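You operate a simulated robot arm through the tools that you are given. There is no shell and no other tool.

You run a simulated robot arm. Do the job below in one go: nothing can be reset, and whatever is moved stays where it is left.

Task
Put things in order on the side table. At the end: the yellow lemon half stands on top of the grey ring cover; the blue drink bottle (marked "PLUM") stands where the pink pot (marked "YOGHURT") stood; the yellow cloth from the side table stands where the yellow lemon half stood; the pink pot from the side table stands where the yellow cloth stood; whatever was shut is shut again. Leave all else as you found it, and nothing knocked over.

It is judged by the outcome, as a careful person would: the job done as asked, and still so three seconds after it is handed in. It fails if anything else is knocked over, pushed out of place, dropped, spilled or broken. Lids that push on must go on centred and level and be pressed home; caps that screw on are set level and turned clockwise until they are tight. Flat cloth is picked up by pressing the open fingertips on it (5 to 10 N) and closing them slowly along it; thin cloth reads only 2 to 8 mm in the jaws.

Robot
A 7-joint arm with a two-finger parallel gripper, fixed in place. Base frame: the origin is on the floor under the middle of its stand, x ahead of it, y to its left, z up; the work surface is at about z = 780. Units: mm, rad, N and s.
With the tool pointing down near the work surface it reaches from about 100 to 660 mm from the base axis. Its first joint turns from -1.152 to 1.152 rad. Payload 1.57 kg.
The TCP is the grasp point between the finger pads, 30 mm short of the fingertips. In the tool frame z runs along the fingers and y along their closing line. Largest opening 80 mm; finger width 17, thickness 12; the body of the gripper, 40 by 82 mm, starts 80 mm behind the TCP.
Orientation is that of the tool frame in the base frame, as a unit quaternion [x, y, z, w]. With the fingers straight down and closing along the base's y, the tool's x points along the base's -x, its y along +y and its z along -z.

Tools
- The arm moves only by the tool drive_tool. Its argument "increments" is a list of rows, each a list of 7 numbers: the shift along the tool's x, y, z in units of 20 mm (1.0 is 20 mm), then the turn, a rotation vector about the tool's x, y, z in units of 4 degrees (1.0 is 4 degrees), then the gripper command, from -1 (fully open) to 1 (shut), values between in proportion. In form: [[x, y, z, wx, wy, wz, claw], ...]. A call has 1 to 20 rows; each row shifts and turns the commanded pose from where the row before left it, along the tool's axes as they then stand. A call with a number of a shift or a turn outside -1 to 1 is refused whole. Each row takes 0.2 s and may step no farther than 50 mm and 0.15 rad from the row before; otherwise, or with a gripper value out of range, the whole call is refused. A pose out of reach is approached as far as the arm can. The call stops where the force on the tool passes 40 N (or 10 N more than at its start, if that is more) or the arm is blocked; 0.2 s more then pass. The fingers move at their own pace (about 72 mm/s each) and stop on an object; they squeeze with about 32 N. The grip force told is the motor's: it shows also when the fingers shut on nothing. Time passes only in rows, and 0.2 s behind the last, so rows that do not move let the fingers close. The reply holds the time, the measured pose of the TCP, the force on the tool along the base axes, the opening and the grip force, in the units named above and with some noise, with the torque about the TCP (base axes, N m) and any sound that the robot's microphone picked up, and new pictures: "pictures" is both (left out), scene, wrist or none.
- Cameras (640 x 400 px; columns grow to the right, rows downward): "scene" is fixed at [74, 462.3, 1413]; the picture's right is [-0.45, -0.90, 0.00], its down [-0.60, 0.30, -0.74] and it looks along [0.67, -0.33, -0.67] (base axes); focal length 310 px, centre (320, 200). "wrist" rides on the gripper at [72, -7, -122] in the tool frame; the picture's right is [0.09, 1.00, 0.00], its down [-0.84, 0.08, -0.54] and it looks along [-0.54, 0.05, 0.84] (tool axes); focal length 238 px, centre (320, 200). There is no depth. A picture from a camera that has moved, and an enlarged one, comes with that camera's place and axes in the base frame and with its lens.
- close_up(camera, box): a new picture of the part [left, top, right, bottom] of that camera's present view, enlarged. It takes no simulated time.
- job_done(): hands the job in; it is judged then, once.

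Places have to be worked out from the pictures, the camera data and where the tool is seen. Open the gripper and draw the arm clear of the work before you hand the job in, unless the task says otherwise.

The tools are called as a command line: name --pt "numbers of a row" for each row, then --argument value for the rest, lists and objects as JSON in quotes. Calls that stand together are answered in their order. drive_tool: Moves the arm, as the interface text tells. Its arguments: {"type":"object","properties":{"increments":{"type":"array"},"pictures":{"type":"string","enum":["both","scene","wrist","none"]}},"required":["increments"]} The other tools are called the same way: close_up (camera, box) takes an enlarged picture of a part of a camera's view; job_done () hands the job in.

At the start:

```text
clock: 0.0
eef_pos: [355.5, -102.4, 1050.2]
orientation: [0.001, 1.0, 0.0, 0.0]
contact_force: [0.1, 0.2, 0.2]
wrist_torque: [0.03, -0.03, 0.01]
opening: 79.9
grip_force: 0.1
```

scene: 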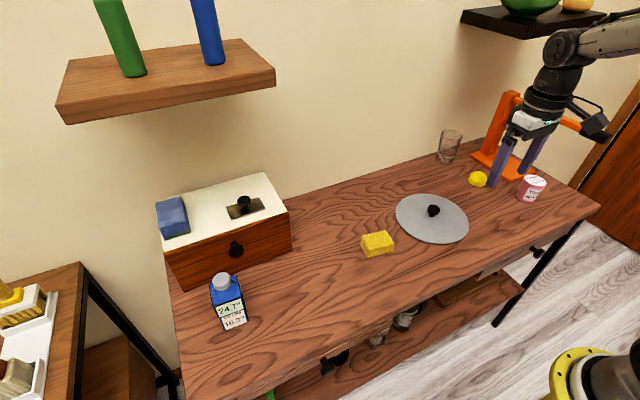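
wrist: 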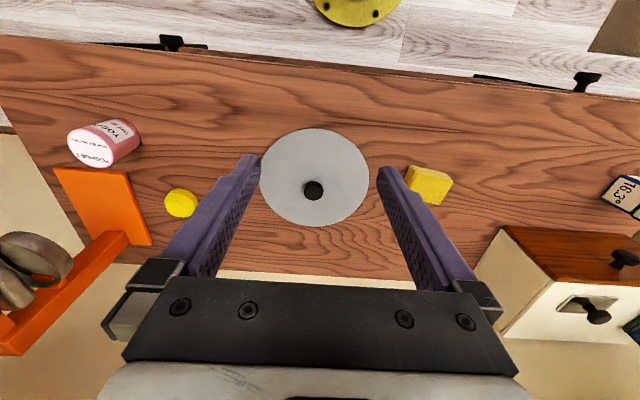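

The table shows a blue bottle, a yellow block, a grey disc with a knob, a lemon, a pink pot and a box with a drawer or lid. I'll enlarge several parts to identify each one before moving.

close_up --camera "scene" --box '[140, 160, 300, 340]'

close_up --camera "scene" --box '[340, 170, 500, 270]'

close_up --camera "scene" --box '[430, 80, 610, 220]'

close_up --camera "scene" --box '[250, 270, 530, 400]'

close_up --camera "wrist" --box '[0, 80, 280, 260]'

close_up --camera "wrist" --box '[380, 120, 640, 340]'

close_up --camera "scene" --box '[0, 250, 140, 400]'

```text
2.22 times, centred on (220, 250) of scene
camera zoom: at [74.0, 462.3, 1413.0], right [-0.45, -0.9, 0.0], down [-0.6, 0.3, -0.74], along [0.67, -0.33, -0.67], focal length 690 px, centre (542, 89)
```

zoom: 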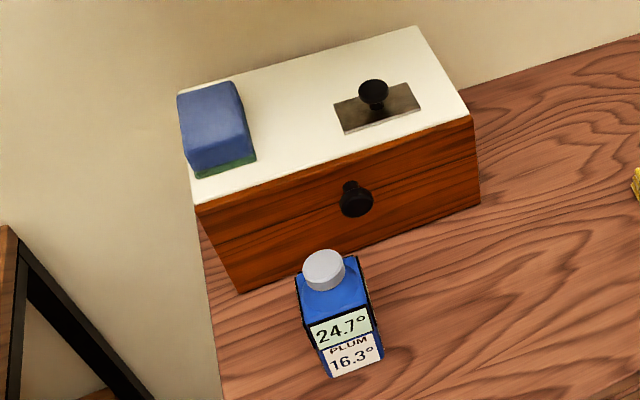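

```text
4.00 times, centred on (420, 220) of scene
camera zoom: at [74.0, 462.3, 1413.0], right [-0.45, -0.9, 0.0], down [-0.6, 0.3, -0.74], along [0.67, -0.33, -0.67], focal length 1242 px, centre (-80, 120)
```

zoom: 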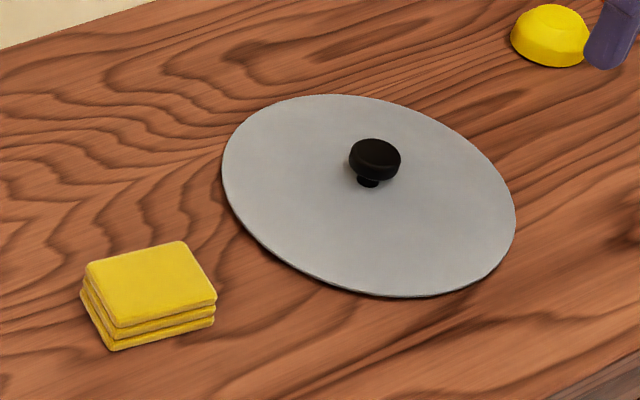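

```text
2.86 times, centred on (520, 150) of scene
camera zoom: at [74.0, 462.3, 1413.0], right [-0.45, -0.9, 0.0], down [-0.6, 0.3, -0.74], along [0.67, -0.33, -0.67], focal length 887 px, centre (-251, 343)
```

zoom: 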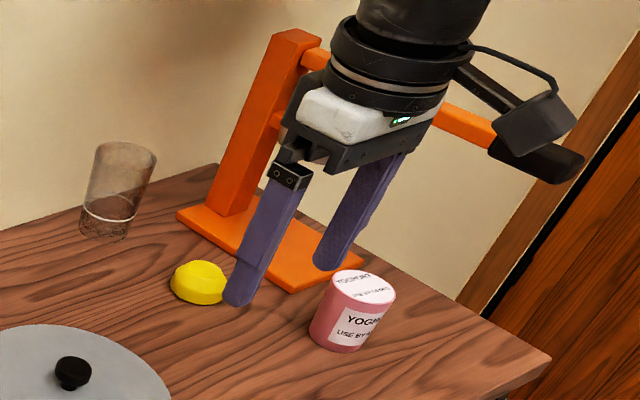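

```text
2.29 times, centred on (390, 335) of scene
camera zoom: at [74.0, 462.3, 1413.0], right [-0.45, -0.9, 0.0], down [-0.6, 0.3, -0.74], along [0.67, -0.33, -0.67], focal length 710 px, centre (160, -109)
```

zoom: 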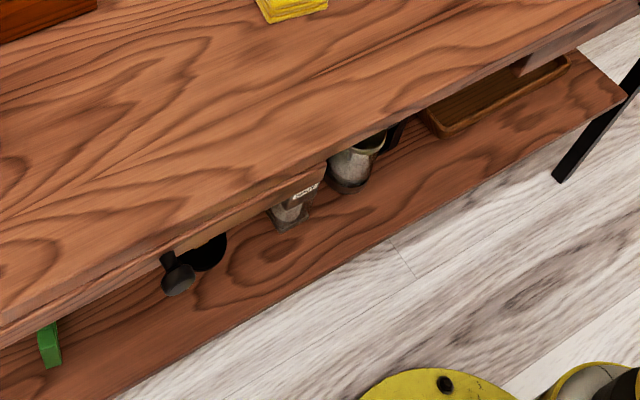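

```text
2.22 times, centred on (140, 170) of wrist
camera zoom: at [283.6, -108.5, 1172.1], right [-0.09, 1.0, 0.0], down [0.84, 0.08, 0.54], along [0.54, 0.05, -0.84], focal length 530 px, centre (720, 267)
```

zoom: 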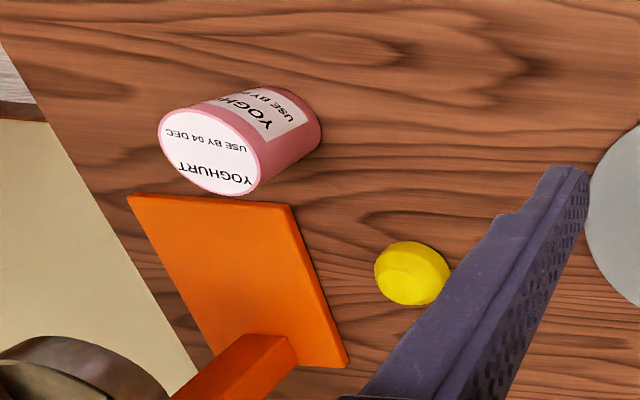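

```text
1.82 times, centred on (510, 230) of wrist
camera zoom: at [283.6, -108.5, 1172.1], right [-0.09, 1.0, 0.0], down [0.84, 0.08, 0.54], along [0.54, 0.05, -0.84], focal length 433 px, centre (-26, 146)
```

zoom: 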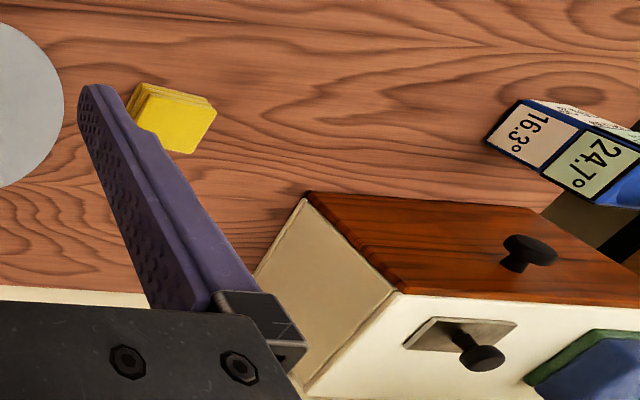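

```text
2.67 times, centred on (70, 325) of scene
camera zoom: at [74.0, 462.3, 1413.0], right [-0.45, -0.9, 0.0], down [-0.6, 0.3, -0.74], along [0.67, -0.33, -0.67], focal length 828 px, centre (987, -133)
```

zoom: 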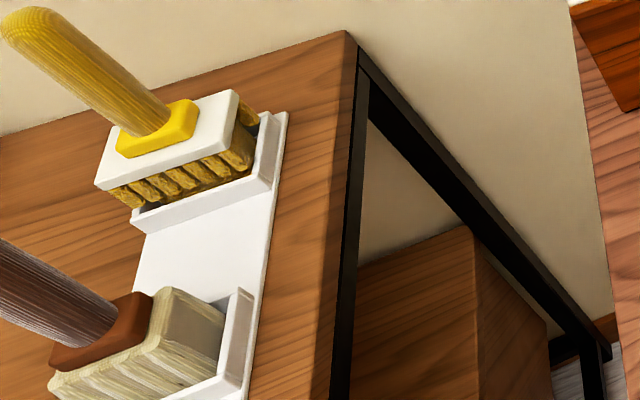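

Rough positions worked out from both cameras: lemon (555,-350), cloth (474,106), disc centre (487,-99), pot (438,-430), bottle (456,478). The orange stand's base spans about x 510–676, y -450 to -600. I'll move part of the way toward the lemon, staying high, to get a better view.

drive_tool --pt "-0.5 -1 0.2 0 0 0 -1" --pt "-0.5 -1 0.2 0 0 0 -1" --pt "-0.5 -1 0.2 0 0 0 -1" --pt "-0.5 -1 0.2 0 0 0 -1" --pt "-0.5 -1 0.2 0 0 0 -1" --pt "-0.5 -1 0.2 0 0 0 -1" --pt "-0.5 -1 0.2 0 0 0 -1" --pt "-0.5 -1 0.2 0 0 0 -1"

```text
clock: 1.8
eef_pos: [435.1, -262.5, 1018.0]
orientation: [0.0, 1.0, 0.0, 0.0]
contact_force: [0.1, 0.2, 0.8]
wrist_torque: [0.03, 0.04, 0.04]
opening: 79.9
grip_force: 0.1
camera wrist: at [363.5, -269.0, 1140.5], right [-0.09, 1.0, 0.0], down [0.84, 0.08, 0.54], along [0.54, 0.05, -0.84], focal length 238 px, centre (320, 200)
```

scene: 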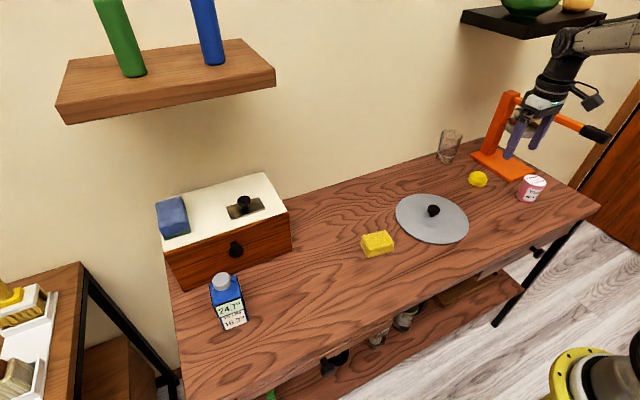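
wrist: 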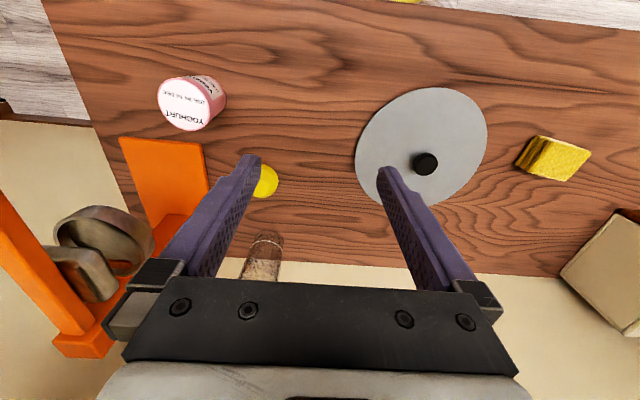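

There's a lever press here, with an orange frame, a cup and a lever with a black handle. I'll enlarge it to find how far the lever reaches over the pot.

close_up --camera "scene" --box '[430, 70, 630, 220]'

close_up --camera "wrist" --box '[0, 60, 300, 370]'

close_up --camera "wrist" --box '[340, 70, 620, 230]'

```text
2.67 times, centred on (530, 145) of scene
camera zoom: at [73.9, 462.4, 1413.0], right [-0.45, -0.9, 0.0], down [-0.6, 0.3, -0.74], along [0.67, -0.33, -0.67], focal length 828 px, centre (-240, 347)
```

zoom: 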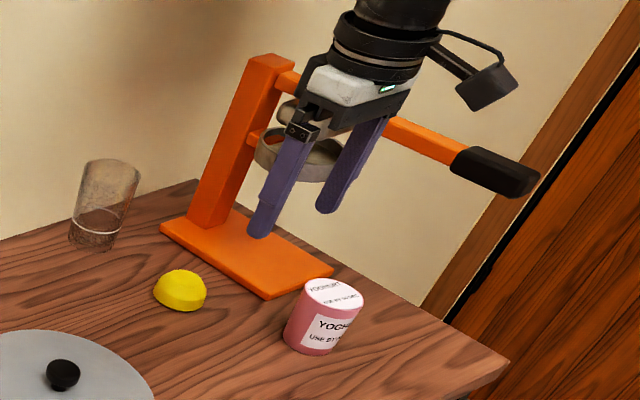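

```text
1.29 times, centred on (150, 215) of wrist
camera zoom: at [363.5, -269.0, 1140.5], right [-0.09, 1.0, 0.0], down [0.84, 0.08, 0.54], along [0.54, 0.05, -0.84], focal length 308 px, centre (539, 181)
```

zoom: 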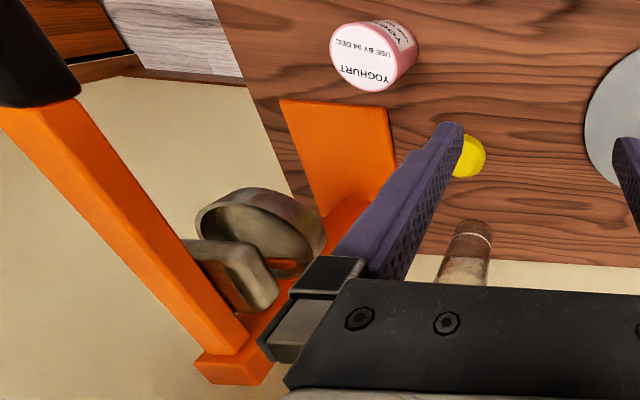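

```text
2.29 times, centred on (480, 150) of wrist
camera zoom: at [363.5, -269.0, 1140.5], right [-0.09, 1.0, 0.0], down [0.84, 0.08, 0.54], along [0.54, 0.05, -0.84], focal length 545 px, centre (-46, 314)
```

zoom: 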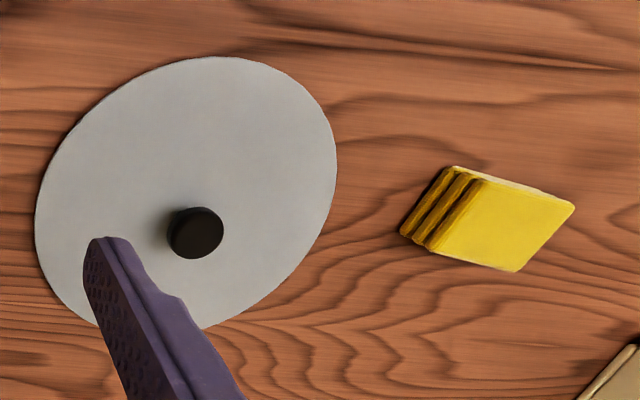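

The press lever sits near y≈-540, z≈980, with its tip near x≈370, so I'll stay clear of it. Next I move closer above the lemon to refine its position.

drive_tool --pt "-0.95 -0.78 0.88 0 0 0 -1" --pt "-0.95 -0.78 0.88 0 0 0 -1" --pt "-0.95 -0.78 0.88 0 0 0 -1" --pt "-0.95 -0.78 0.88 0 0 0 -1" --pt "-0.95 -0.78 0.88 0 0 0 -1"

```text
clock: 3.0
eef_pos: [530.7, -338.4, 930.1]
orientation: [-0.001, 1.0, 0.0, 0.0]
contact_force: [-0.5, -0.2, 0.4]
wrist_torque: [0.0, 0.02, 0.02]
opening: 79.8
grip_force: 0.2
camera wrist: at [458.8, -345.3, 1051.6], right [-0.09, 1.0, 0.0], down [0.84, 0.08, 0.54], along [0.54, 0.05, -0.84], focal length 238 px, centre (320, 200)
```

scene: 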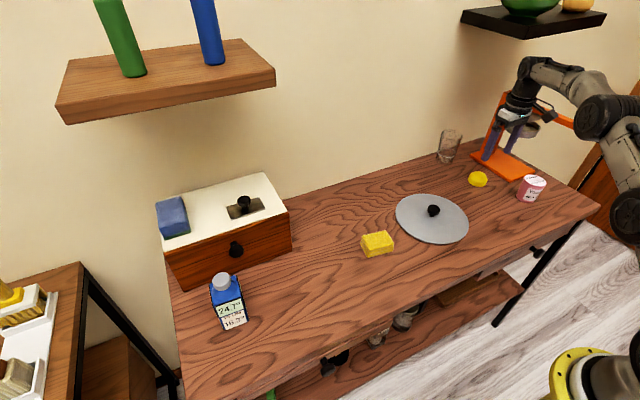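
wrist: 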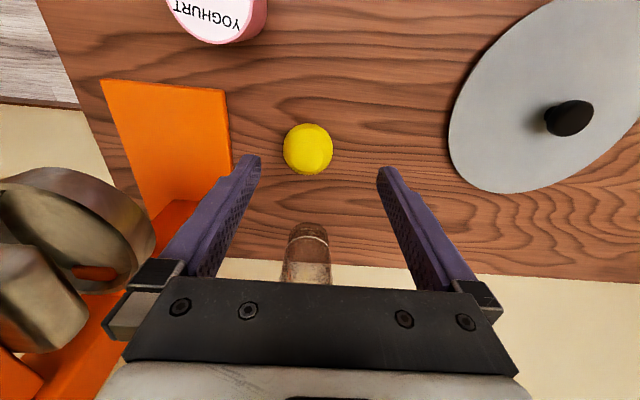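

The lemon now works out at (558,-350), about 57 mm across. The press cup ring has its near edge at y≈-441, which leaves enough room. I'll move over the lemon and partly descend, checking reach.

drive_tool --pt "-0.7 -0.25 0.8 0 0 0 -1" --pt "-0.7 -0.25 0.8 0 0 0 -1" --pt "0 0 0.8 0 0 0 -1" --pt "0 0 0 0 0 0 -1"

```text
clock: 4.0
eef_pos: [557.0, -349.8, 881.3]
orientation: [0.001, 1.0, 0.0, 0.001]
contact_force: [-0.3, -0.1, 0.6]
wrist_torque: [-0.05, -0.01, 0.0]
opening: 80.2
grip_force: 0.1
camera wrist: at [486.3, -356.1, 1003.3], right [-0.09, 1.0, 0.0], down [0.84, 0.08, 0.54], along [0.54, 0.05, -0.84], focal length 238 px, centre (320, 200)
```

scene: 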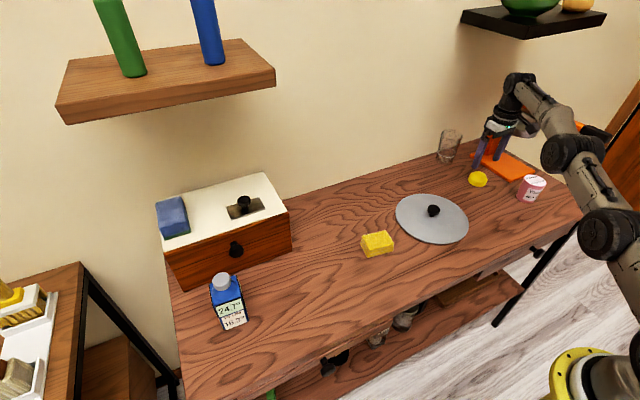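
wrist: 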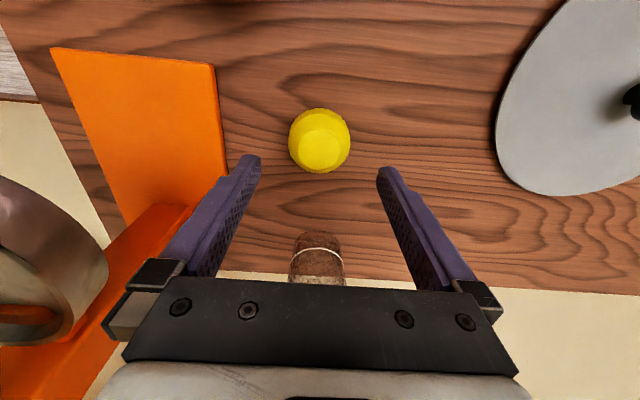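

The lemon's centre is confirmed at about (558.5,-350) and the arm reaches it. I'll descend so the fingertips end just above the table.

drive_tool --pt "-0.05 0 0.8 0 0 0 -1" --pt "0 0 0.8 0 0 0 -1" --pt "0 0 0.8 0 0 0 -1" --pt "0 0 0.5 0 0 0 -1" --pt "0 0 0.4 0 0 0 -1" --pt "0 0 0 0 0 0 -1"

```text
clock: 5.4
eef_pos: [558.4, -349.9, 817.2]
orientation: [0.001, 1.0, 0.001, 0.0]
contact_force: [0.2, -0.7, 0.4]
wrist_torque: [-0.01, -0.03, 0.02]
opening: 80.0
grip_force: 0.0
camera wrist: at [487.6, -356.4, 938.3], right [-0.09, 1.0, 0.0], down [0.84, 0.08, 0.54], along [0.54, 0.05, -0.84], focal length 238 px, centre (320, 200)
```

scene: 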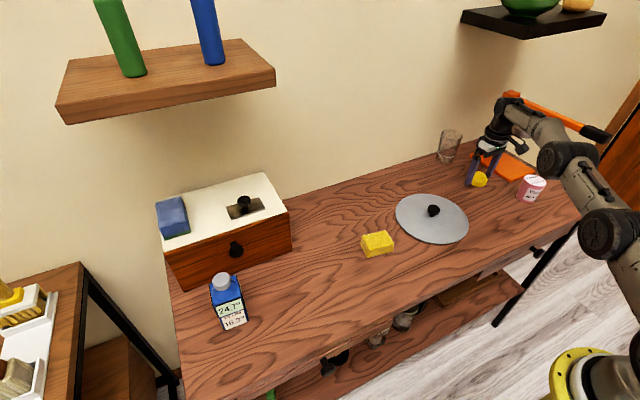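
wrist: 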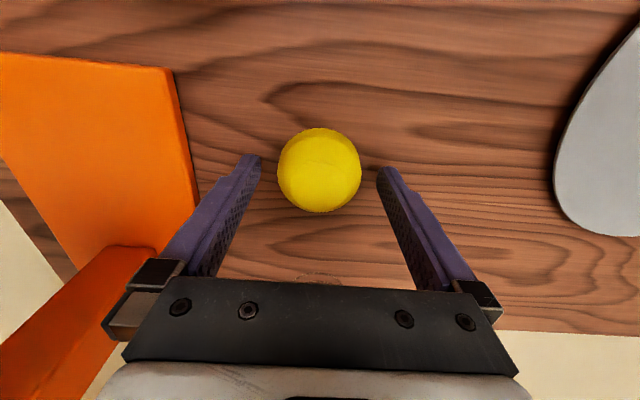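

The TCP is centred over the lemon at (558.5,-350). I'll lower 3 mm more and close on it.

drive_tool --pt "0 0 0.15 0 0 0 -1" --pt "0 0 0 0 0 0 -0.3" --pt "0 0 0 0 0 0 0" --pt "0 0 0 0 0 0 0.2" --pt "0 0 0 0 0 0 0.2"

```text
clock: 6.6
eef_pos: [558.6, -350.4, 813.4]
orientation: [0.0, 1.0, 0.0, 0.0]
contact_force: [-1.0, -0.2, -0.1]
wrist_torque: [0.02, -0.04, 0.0]
opening: 55.8
grip_force: 32.1
camera wrist: at [487.6, -356.7, 935.6], right [-0.09, 1.0, 0.0], down [0.84, 0.08, 0.54], along [0.54, 0.05, -0.84], focal length 238 px, centre (320, 200)
```

scene: 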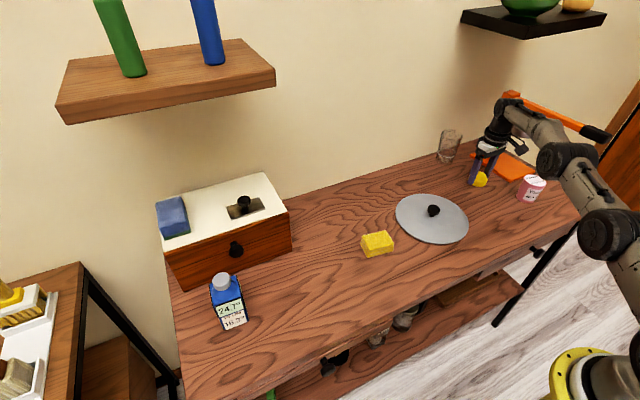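
wrist: 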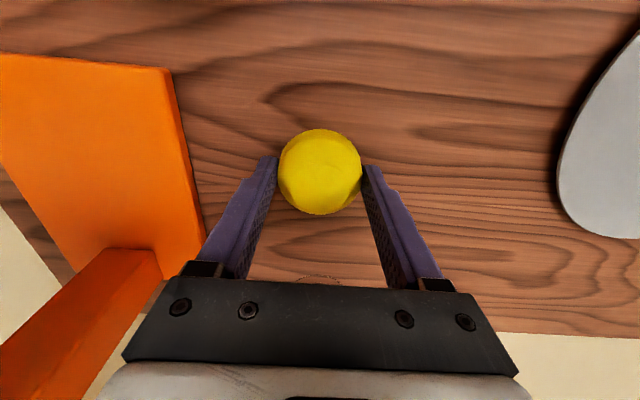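

The lemon is gripped at 55.8 mm, and its original spot is (558.5,-350.5). I'll lift it and carry it toward the robot side of the grey disc.

drive_tool --pt "0 0 -0.4 0 0 0 0.2" --pt "0 0 -0.8 0 0 0 0.2" --pt "0 0 -1 0 0 0 0.2" --pt "0 0 -1 0 0 0 0.2" --pt "0 0 -1 0 0 0 0.2" --pt "0.5 1 0 0 0 0 0.2" --pt "0.5 1 0 0 0 0 0.2" --pt "0.5 1 0 0 0 0 0.2" --pt "0.5 1 0 0 0 0 0.2" --pt "0.5 1 0 0 0 0 0.2" --pt "0.5 1 0 0 0 0 0.2" --pt "0.5 1 0 0 0 0 0.2" --pt "0.5 1 0 0 0 0 0.2" --pt "0.5 1 0 0 0 0 0.2"

```text
clock: 9.6
eef_pos: [593.5, -228.8, 921.7]
orientation: [0.0, 1.0, 0.001, -0.001]
contact_force: [0.6, -0.1, 0.8]
wrist_torque: [-0.01, 0.02, 0.02]
opening: 55.9
grip_force: 31.5
out of reach, approached as far as the arm can: row 5, 6, 7, 8, 9, 10, 11, 12, 13, 14
camera wrist: at [522.6, -236.0, 1043.1], right [-0.09, 1.0, 0.0], down [0.84, 0.08, 0.54], along [0.54, 0.05, -0.84], focal length 238 px, centre (320, 200)
```

scene: 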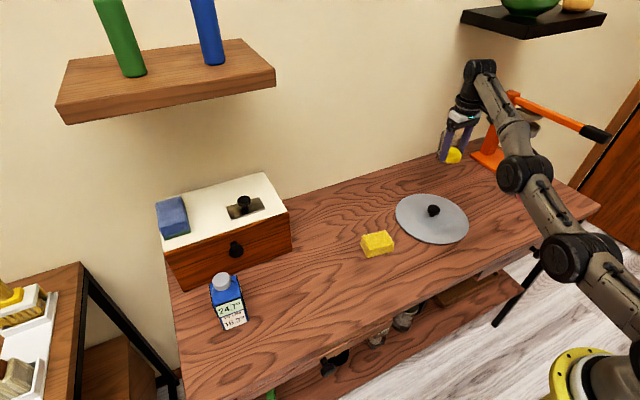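
wrist: 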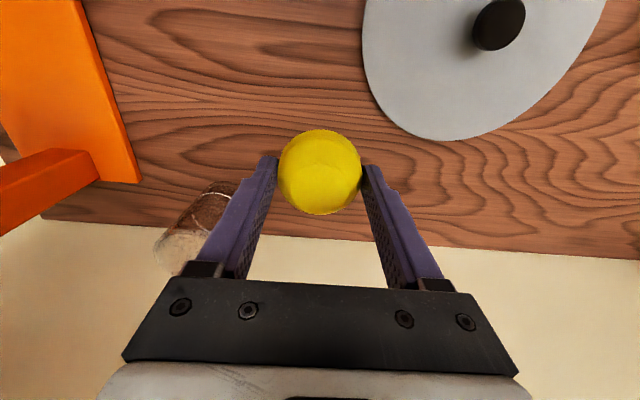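

The reading (593.5,-228.8) trails well behind the commanded pose of about (468,-170). The arm is still stretched near its reach limit, and the glass looks untouched. I'll hold with rows that don't move and see whether it catches up.

drive_tool --pt "0 0 0 0 0 0 0.2" --pt "0 0 0 0 0 0 0.2"

```text
clock: 10.2
eef_pos: [594.3, -229.4, 919.6]
orientation: [0.0, 1.0, 0.0, -0.002]
contact_force: [0.2, -0.1, -0.3]
wrist_torque: [0.02, -0.01, 0.0]
opening: 56.0
grip_force: 31.8
camera wrist: at [522.5, -236.4, 1043.1], right [-0.09, 1.0, 0.0], down [0.84, 0.08, 0.54], along [0.54, 0.05, -0.84], focal length 238 px, centre (320, 200)
```

scene: 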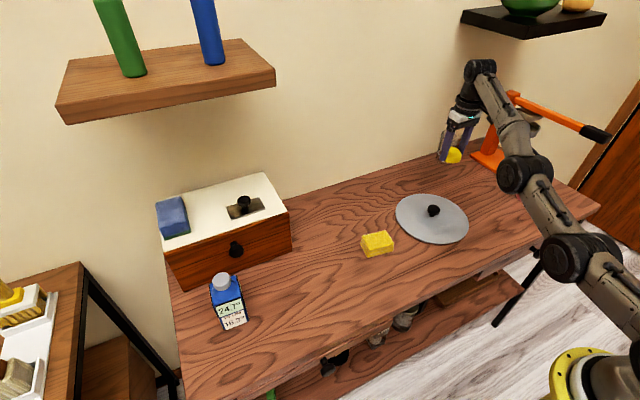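
wrist: 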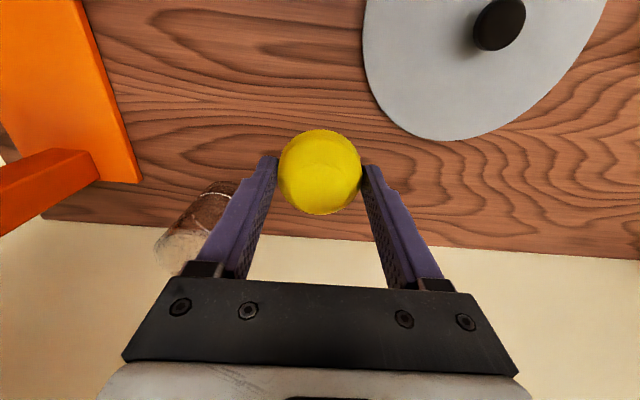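

It's steady at (594,-229,920), so the commanded pose appears to have reset to what the arm could reach. I'll test a small inward move.

drive_tool --pt "0.8 0 0 0 0 0 0.2" --pt "0.8 0 0 0 0 0 0.2" --pictures "none"

```text
clock: 10.8
eef_pos: [588.7, -237.1, 922.5]
orientation: [0.001, 1.0, 0.0, -0.001]
contact_force: [-0.9, 0.0, -0.9]
wrist_torque: [-0.04, 0.0, 0.01]
opening: 56.1
grip_force: 31.8
out of reach, approached as far as the arm can: row 1, 2
```

It barely moved inward: the arm is straight and tangential moves work better than radial ones. I'll push along the inward-and-down direction to unfold it from the reach limit.

drive_tool --pt "0.9 0.36 0.5 0 0 0 0.2" --pt "0.9 0.36 0.5 0 0 0 0.2" --pt "0.9 0.36 0.5 0 0 0 0.2" --pictures "none"

```text
clock: 11.6
eef_pos: [507.6, -207.3, 889.9]
orientation: [0.0, 1.0, 0.0, 0.0]
contact_force: [-0.7, -0.6, -0.9]
wrist_torque: [-0.02, 0.01, 0.01]
opening: 55.9
grip_force: 32.2
```

The arm is free of the limit and tracking at (507.6,-207.3,890). I'll carry the lemon to above the near side of the disc, at about (434,-103).

drive_tool --pt "0.62 0.87 0 0 0 0 0.2" --pt "0.62 0.87 0 0 0 0 0.2" --pt "0.62 0.87 0 0 0 0 0.2" --pt "0.62 0.87 0 0 0 0 0.2" --pt "0.62 0.87 0 0 0 0 0.2" --pt "0.58 0.87 0 0 0 0 0.2"

close_up --camera "scene" --box '[340, 130, 520, 270]'

```text
clock: 13.0
eef_pos: [434.0, -103.4, 890.7]
orientation: [0.0, 1.0, 0.0, 0.0]
contact_force: [0.7, -0.2, -1.8]
wrist_torque: [0.02, -0.01, -0.04]
opening: 55.5
grip_force: 32.6
camera wrist: at [362.5, -110.0, 1012.9], right [-0.09, 1.0, 0.0], down [0.84, 0.08, 0.54], along [0.54, 0.05, -0.84], focal length 238 px, centre (320, 200)
```

scene: 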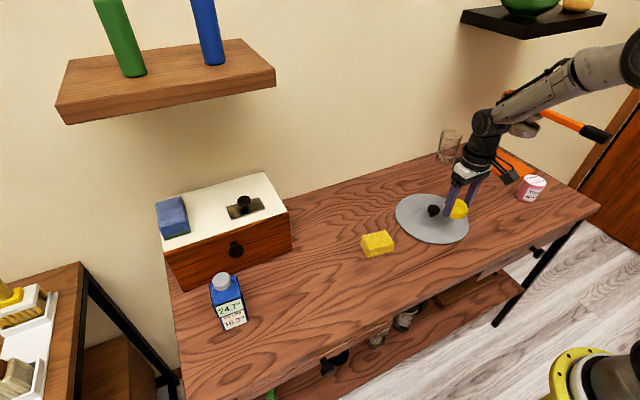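
wrist: 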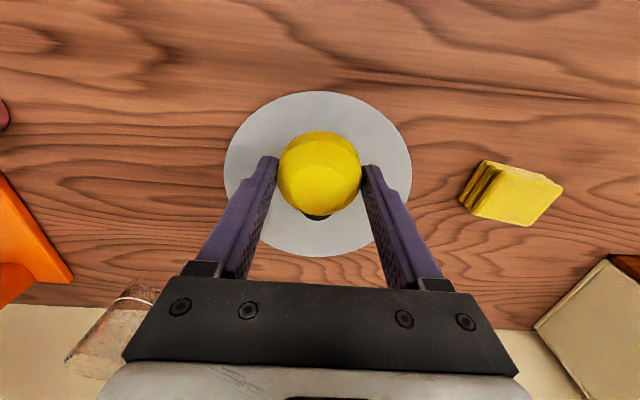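

```text
2.86 times, centred on (430, 200) of scene
camera zoom: at [74.0, 462.3, 1413.0], right [-0.45, -0.9, 0.0], down [-0.6, 0.3, -0.74], along [0.67, -0.33, -0.67], focal length 887 px, centre (6, 200)
```

zoom: 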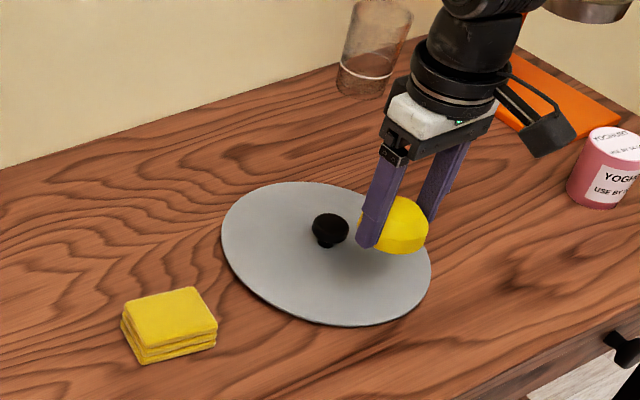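

The disc centre comes out at about (494,-103), radius about 100, with the knob in the middle. The lemon at x≈437 sits between the knob and the near edge. I'll lower to just above the disc.

drive_tool --pt "-0.15 0 0.8 0 0 0 0.2" --pt "0 0 0.8 0 0 0 0.2" --pt "0 0 0.8 0 0 0 0.2" --pt "0 0 0.6 0 0 0 0.2" --pt "0 0 0.2 0 0 0 0.2" --pt "0 0 0 0 0 0 0.2"

close_up --camera "scene" --box '[380, 160, 500, 260]'

```text
clock: 14.4
eef_pos: [436.1, -104.4, 826.5]
orientation: [0.0, 1.0, 0.0, 0.0]
contact_force: [0.0, -0.5, -0.1]
wrist_torque: [0.0, 0.01, 0.01]
opening: 55.9
grip_force: 32.0
camera wrist: at [365.2, -110.2, 948.9], right [-0.09, 1.0, 0.0], down [0.84, 0.08, 0.54], along [0.54, 0.05, -0.84], focal length 238 px, centre (320, 200)
```

scene: 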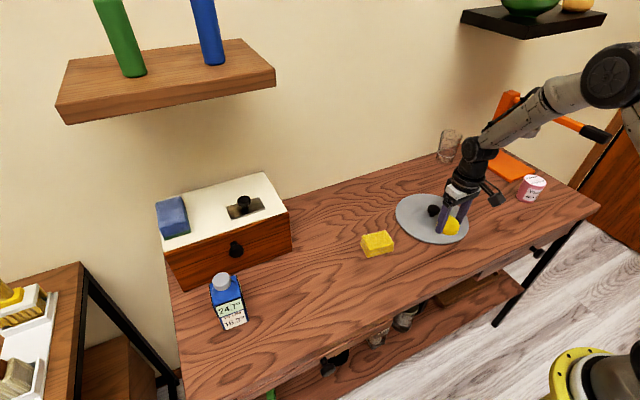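
wrist: 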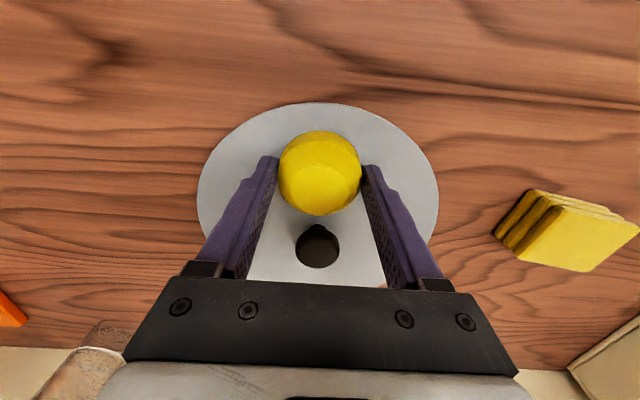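

```text
4.00 times, centred on (440, 210) of scene
camera zoom: at [74.0, 462.3, 1413.0], right [-0.45, -0.9, 0.0], down [-0.6, 0.3, -0.74], along [0.67, -0.33, -0.67], focal length 1242 px, centre (-160, 160)
```

zoom: 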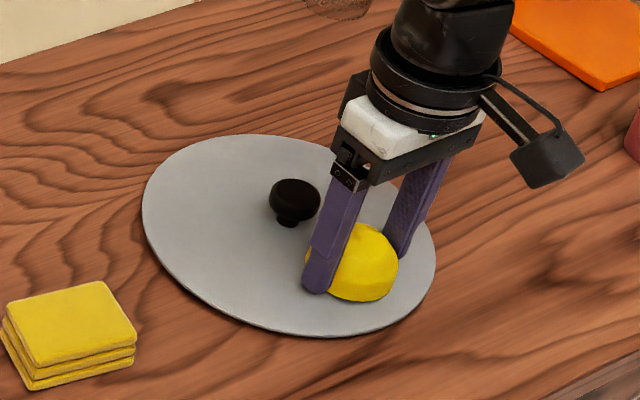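

The lemon hangs just above the disc. I'll lower in 1–2 mm steps, watching for contact force.

drive_tool --pt "0 0 0.1 0 0 0 0.2" --pt "0 0 0.1 0 0 0 0.2" --pt "0 0 0 0 0 0 0.2" --pictures "none"

drive_tool --pt "0 0 0.06 0 0 0 0.2" --pt "0 0 0 0 0 0 0.2" --pictures "none"

drive_tool --pt "0 0 0.06 0 0 0 0.2" --pt "0 0 0 0 0 0 0.2" --pictures "none"

```text
clock: 15.2
eef_pos: [438.1, -104.3, 824.5]
orientation: [0.0, 1.0, 0.0, 0.002]
contact_force: [-8.5, 1.5, 28.8]
wrist_torque: [0.03, 0.26, 0.02]
opening: 56.1
grip_force: 31.9
```

```text
clock: 15.8
eef_pos: [438.2, -103.4, 822.4]
orientation: [0.0, 1.0, -0.001, 0.003]
contact_force: [-3.1, 1.5, 29.1]
wrist_torque: [0.06, 0.04, 0.04]
opening: 56.3
grip_force: 32.3
```

```text
clock: 16.4
eef_pos: [438.9, -103.7, 823.8]
orientation: [0.0, 1.0, -0.001, 0.004]
contact_force: [1.6, 2.1, 28.7]
wrist_torque: [0.06, -0.06, 0.0]
opening: 56.5
grip_force: 32.2
```

The lemon met the disc at z≈824 with 29 N, so I'll back off to relieve the press and then look.

drive_tool --pt "0 0 -0.1 0 0 0 0.2" --pt "0 0 -0.06 0 0 0 0.2" --pt "0 0 0 0 0 0 0.2"

close_up --camera "scene" --box '[380, 160, 500, 260]'

```text
clock: 17.2
eef_pos: [435.6, -103.4, 823.3]
orientation: [-0.001, 1.0, 0.001, -0.002]
contact_force: [3.6, -1.5, 7.6]
wrist_torque: [-0.14, -0.33, 0.03]
opening: 56.1
grip_force: 31.7
camera wrist: at [364.8, -110.0, 945.3], right [-0.09, 1.0, 0.0], down [0.84, 0.08, 0.54], along [0.54, 0.05, -0.84], focal length 238 px, centre (320, 200)
```

scene: 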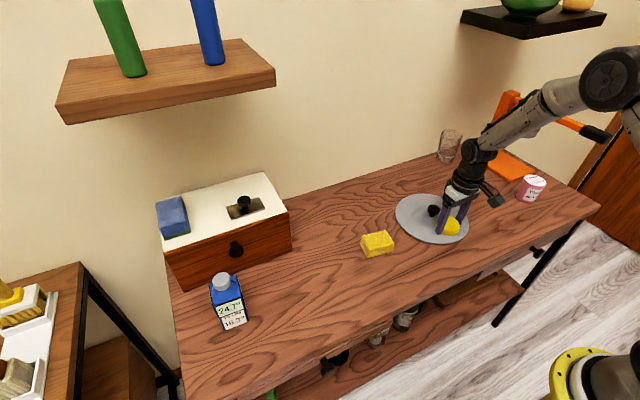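
wrist: 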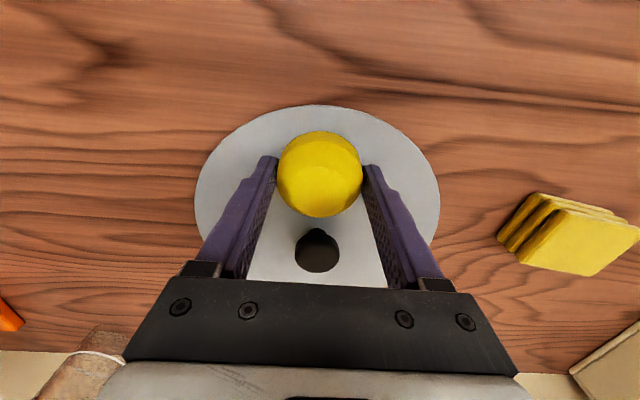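

```text
4.00 times, centred on (440, 210) of scene
camera zoom: at [73.9, 462.3, 1413.0], right [-0.45, -0.9, 0.0], down [-0.6, 0.3, -0.74], along [0.67, -0.33, -0.67], focal length 1242 px, centre (-160, 160)
```

zoom: 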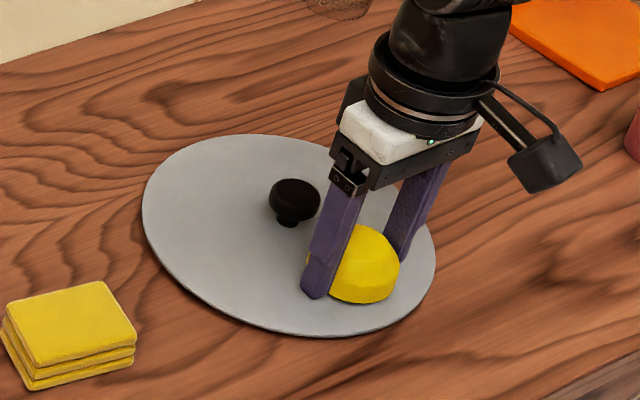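

The disc hasn't shifted and the residual contact is 7.6 N. I'll ease up about 1 mm and open the fingers slowly.

drive_tool --pt "0 0 -0.04 0 0 0 0.2" --pt "0 0 0 0 0 0 0.0" --pt "0 0 0 0 0 0 -0.4" --pt "0 0 0 0 0 0 -0.5" --pt "0 0 0 0 0 0 -0.6" --pt "0 0 0 0 0 0 -0.8" --pt "0 0 0 0 0 0 -1" --pt "0 0 0 0 0 0 -1"

close_up --camera "scene" --box '[380, 160, 500, 260]'

```text
clock: 19.0
eef_pos: [436.6, -103.3, 824.7]
orientation: [-0.001, 1.0, 0.0, 0.0]
contact_force: [0.5, -0.5, 0.8]
wrist_torque: [-0.03, 0.03, 0.03]
opening: 79.8
grip_force: 0.0
camera wrist: at [365.2, -110.3, 946.6], right [-0.09, 1.0, 0.0], down [0.84, 0.08, 0.54], along [0.54, 0.05, -0.84], focal length 238 px, centre (320, 200)
```

scene: 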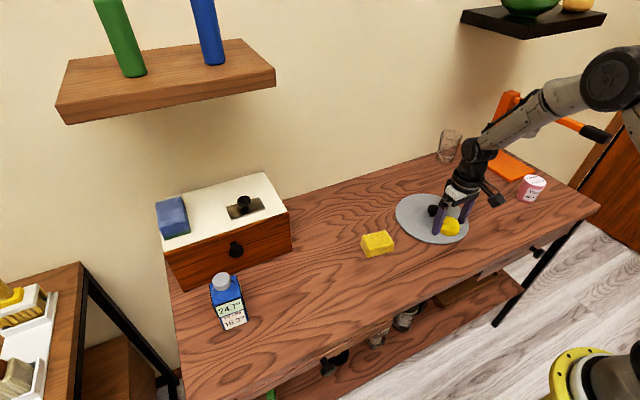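
wrist: 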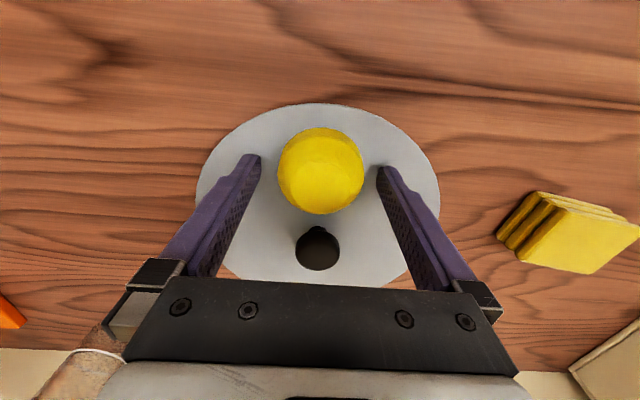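

```text
4.00 times, centred on (440, 210) of scene
camera zoom: at [74.0, 462.3, 1413.0], right [-0.45, -0.9, 0.0], down [-0.6, 0.3, -0.74], along [0.67, -0.33, -0.67], focal length 1242 px, centre (-160, 160)
```

zoom: 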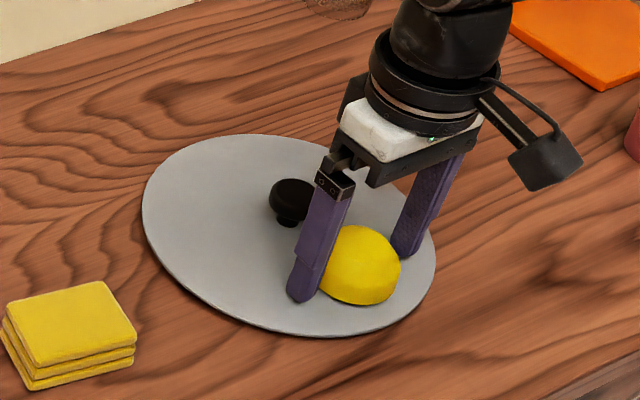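

The lemon half stands on the disc. I'll rise straight up and move toward the yellow cloth for a close view.

drive_tool --pt "0 0 -0.6 0 0 0 -1" --pt "0 0 -1 0 0 0 -1" --pt "0 0 -1 0 0 0 -1" --pt "0 0 -1 0 0 0 -1" --pt "0 1 -0.2 0 0 0 -1" --pt "0 1 -0.2 0 0 0 -1" --pt "0 1 -0.2 0 0 0 -1" --pt "0 1 -0.2 0 0 0 -1" --pt "0 1 -0.2 0 0 0 -1" --pt "0 1 0 0 0 0 -1" --pt "0 1 0 0 0 0 -1" --pt "0 1 0 0 0 0 -1" --pt "0 1 0 0 0 0 -1" --pt "0 1 0 0 0 0 -1" --pt "0 0.4 0 0 0 0 -1"

close_up --camera "scene" --box '[340, 170, 500, 270]'

close_up --camera "wrist" --box '[220, 90, 420, 230]'

```text
clock: 22.2
eef_pos: [435.4, 104.2, 917.1]
orientation: [0.001, 1.0, -0.001, -0.001]
contact_force: [-0.2, 0.3, 0.5]
wrist_torque: [-0.03, -0.02, -0.01]
opening: 79.9
grip_force: 0.1
camera wrist: at [365.5, 98.2, 1038.8], right [-0.09, 1.0, 0.0], down [0.84, 0.08, 0.54], along [0.54, 0.05, -0.84], focal length 238 px, centre (320, 200)
```

scene: 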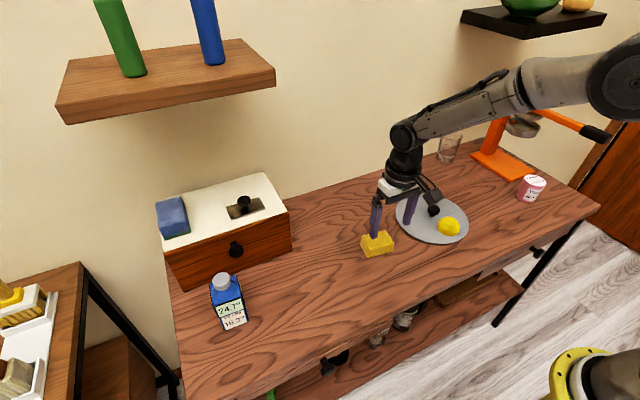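
wrist: 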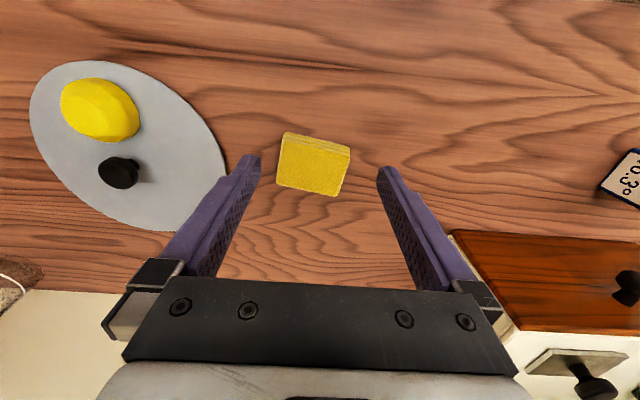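

```text
4.00 times, centred on (420, 220) of scene
camera zoom: at [74.0, 462.4, 1413.0], right [-0.45, -0.9, 0.0], down [-0.6, 0.3, -0.74], along [0.67, -0.33, -0.67], focal length 1242 px, centre (-80, 120)
```

zoom: 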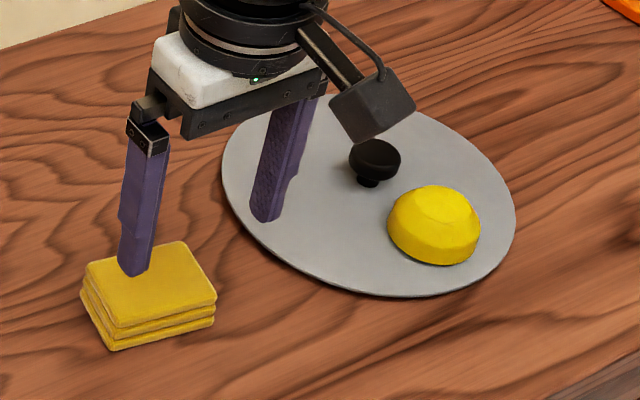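

```text
2.86 times, centred on (320, 160) of wrist
camera zoom: at [365.5, 98.2, 1038.8], right [-0.09, 1.0, 0.0], down [0.84, 0.08, 0.54], along [0.54, 0.05, -0.84], focal length 681 px, centre (320, 314)
```

zoom: 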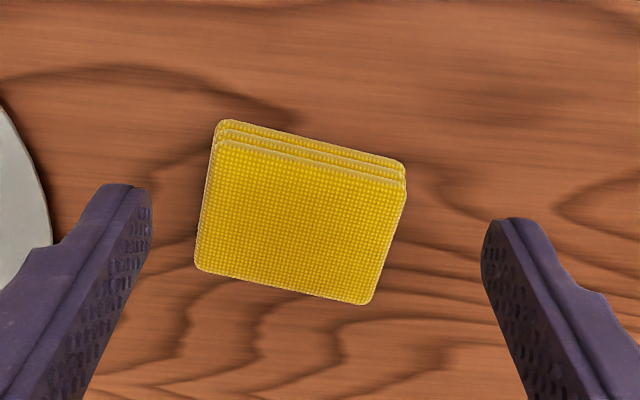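

The cloth is a folded stack about 71 × 53 mm and about 20 mm thick, centred near (481,100), with its short side roughly along x (yaw about -9°). I'll centre above it and turn the gripper so it closes across the short side.

drive_tool --pt "-0.75 -0.08 0.2 0 0 0 -1" --pt "-0.75 -0.08 0.2 0 0 0 -1" --pt "-0.75 -0.08 0.2 0 0 0 -1" --pt "0 0 0 0 0 -1 -1" --pt "0 0 0 0 0 -1 -1" --pt "0 0 0 0 0 -1 -1" --pt "0 0 0 0 0 -1 -1" --pt "0 0 0 0 0 -1 -1" --pt "0 0 0 0 0 -1 -1" --pt "0 0 0 0 0 -1 -1" --pt "0 0 0 0 0 -1 -1" --pt "0 0 0 0 0 -1 -1" --pt "0 0 0 0 0 -1 -1" --pt "0 0 0 0 0 -1 -1" --pt "0 0 0 0 0 -1 -1" --pt "0 0 0 0 0 -1 -1" --pt "0 0 0 0 0 -1 -1" --pt "0 0 0 0 0 -1 -1" --pt "0 0 0 0 0 -1 -1" --pt "0 0 0 0 0 -1 -1"

```text
clock: 26.4
eef_pos: [481.6, 99.7, 905.1]
orientation: [-0.56, 0.828, 0.0, 0.0]
contact_force: [0.8, 0.7, 0.7]
wrist_torque: [-0.05, 0.01, -0.02]
opening: 80.0
grip_force: 0.1
camera wrist: at [461.5, 30.4, 1026.9], right [-0.96, 0.29, 0.0], down [0.24, 0.81, 0.54], along [0.15, 0.52, -0.84], focal length 238 px, centre (320, 200)
```

scene: 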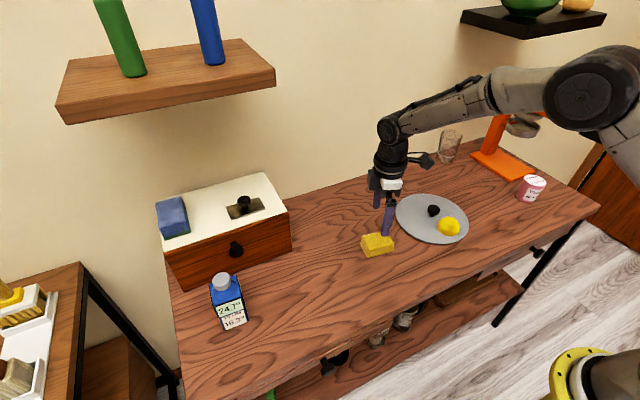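
wrist: 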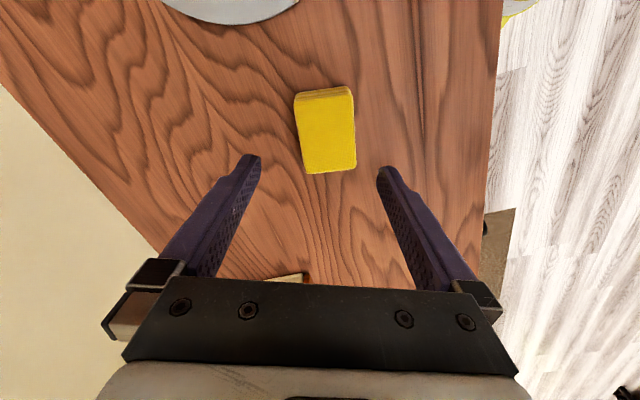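

The rotation is nearly done and the cloth is almost aligned in view. I'll finish the last ~12.5° and drop closer for a finer check.

drive_tool --pt "0 0 0.5 0 0 -1 -1" --pt "0 0 0.5 0 0 -1 -1" --pt "0 0 0.5 0 0 -1 -1" --pt "0 0 0 0 0 0 -1"

close_up --camera "wrist" --box '[220, 60, 420, 220]'

```text
clock: 27.4
eef_pos: [481.1, 99.3, 874.2]
orientation: [-0.644, 0.765, 0.0, 0.0]
contact_force: [-0.3, -0.1, 0.3]
wrist_torque: [0.02, -0.02, -0.01]
opening: 80.2
grip_force: 0.1
camera wrist: at [475.7, 27.5, 996.8], right [-1.0, 0.08, 0.0], down [0.07, 0.84, 0.54], along [0.04, 0.54, -0.84], focal length 238 px, centre (320, 200)
```

scene: 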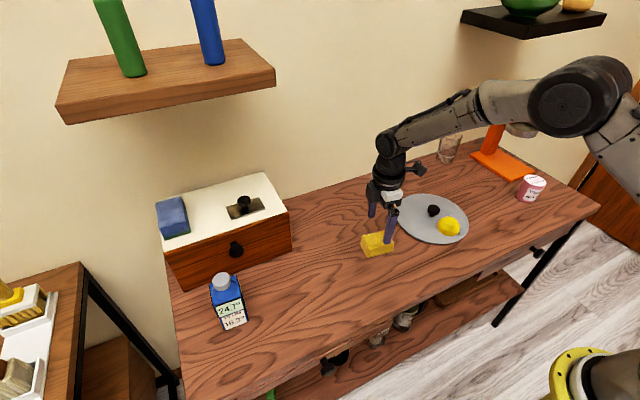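
wrist: 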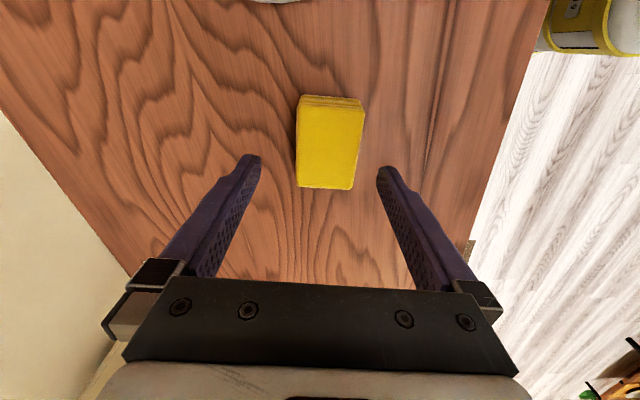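

```text
2.50 times, centred on (320, 140) of wrist
camera zoom: at [475.7, 27.5, 996.8], right [-1.0, 0.08, 0.0], down [0.07, 0.84, 0.54], along [0.04, 0.54, -0.84], focal length 596 px, centre (320, 350)
```

zoom: 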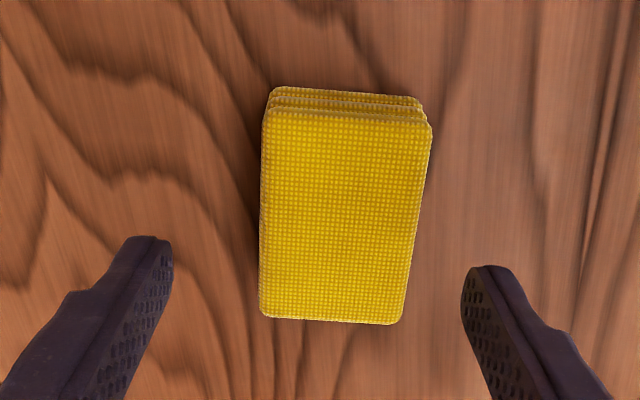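

Combining the two views puts the cloth centre at (476,99.7), top z≈811, about 70 × 48 mm, and the gripper is aligned with it. I'll shift 5 mm and descend around it.

drive_tool --pt "0.02 0.25 0.5 0 0 0 -1" --pt "0 0 0.8 0 0 0 -1" --pt "0 0 0.8 0 0 0 -1" --pt "0 0 0.6 0 0 0 -1" --pt "0 0 0.3 0 0 0 -1" --pt "0 0 0 0 0 0 -1"

close_up --camera "scene" --box '[320, 180, 440, 280]'

```text
clock: 28.8
eef_pos: [476.9, 99.3, 814.4]
orientation: [-0.643, 0.766, 0.0, 0.001]
contact_force: [0.3, -0.9, -0.1]
wrist_torque: [0.0, 0.02, 0.02]
opening: 80.1
grip_force: 0.0
camera wrist: at [471.3, 28.2, 936.4], right [-1.0, 0.08, 0.0], down [0.07, 0.84, 0.54], along [0.04, 0.54, -0.84], focal length 238 px, centre (320, 200)
```

scene: 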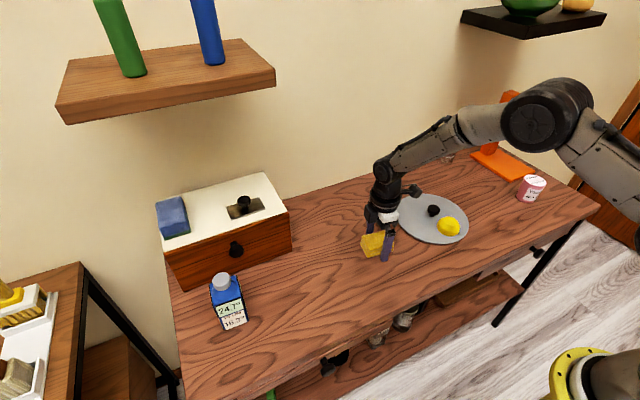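
wrist: 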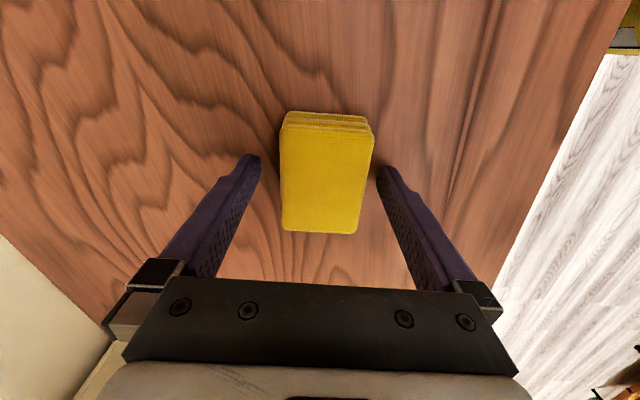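

```text
4.00 times, centred on (380, 230) of scene
camera zoom: at [74.0, 462.4, 1413.0], right [-0.45, -0.9, 0.0], down [-0.6, 0.3, -0.74], along [0.67, -0.33, -0.67], focal length 1242 px, centre (80, 80)
```

zoom: 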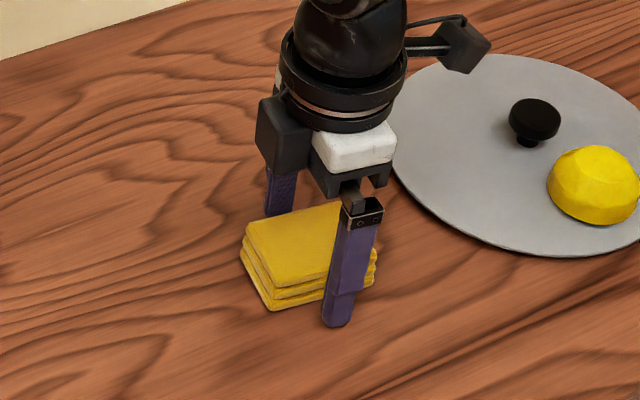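

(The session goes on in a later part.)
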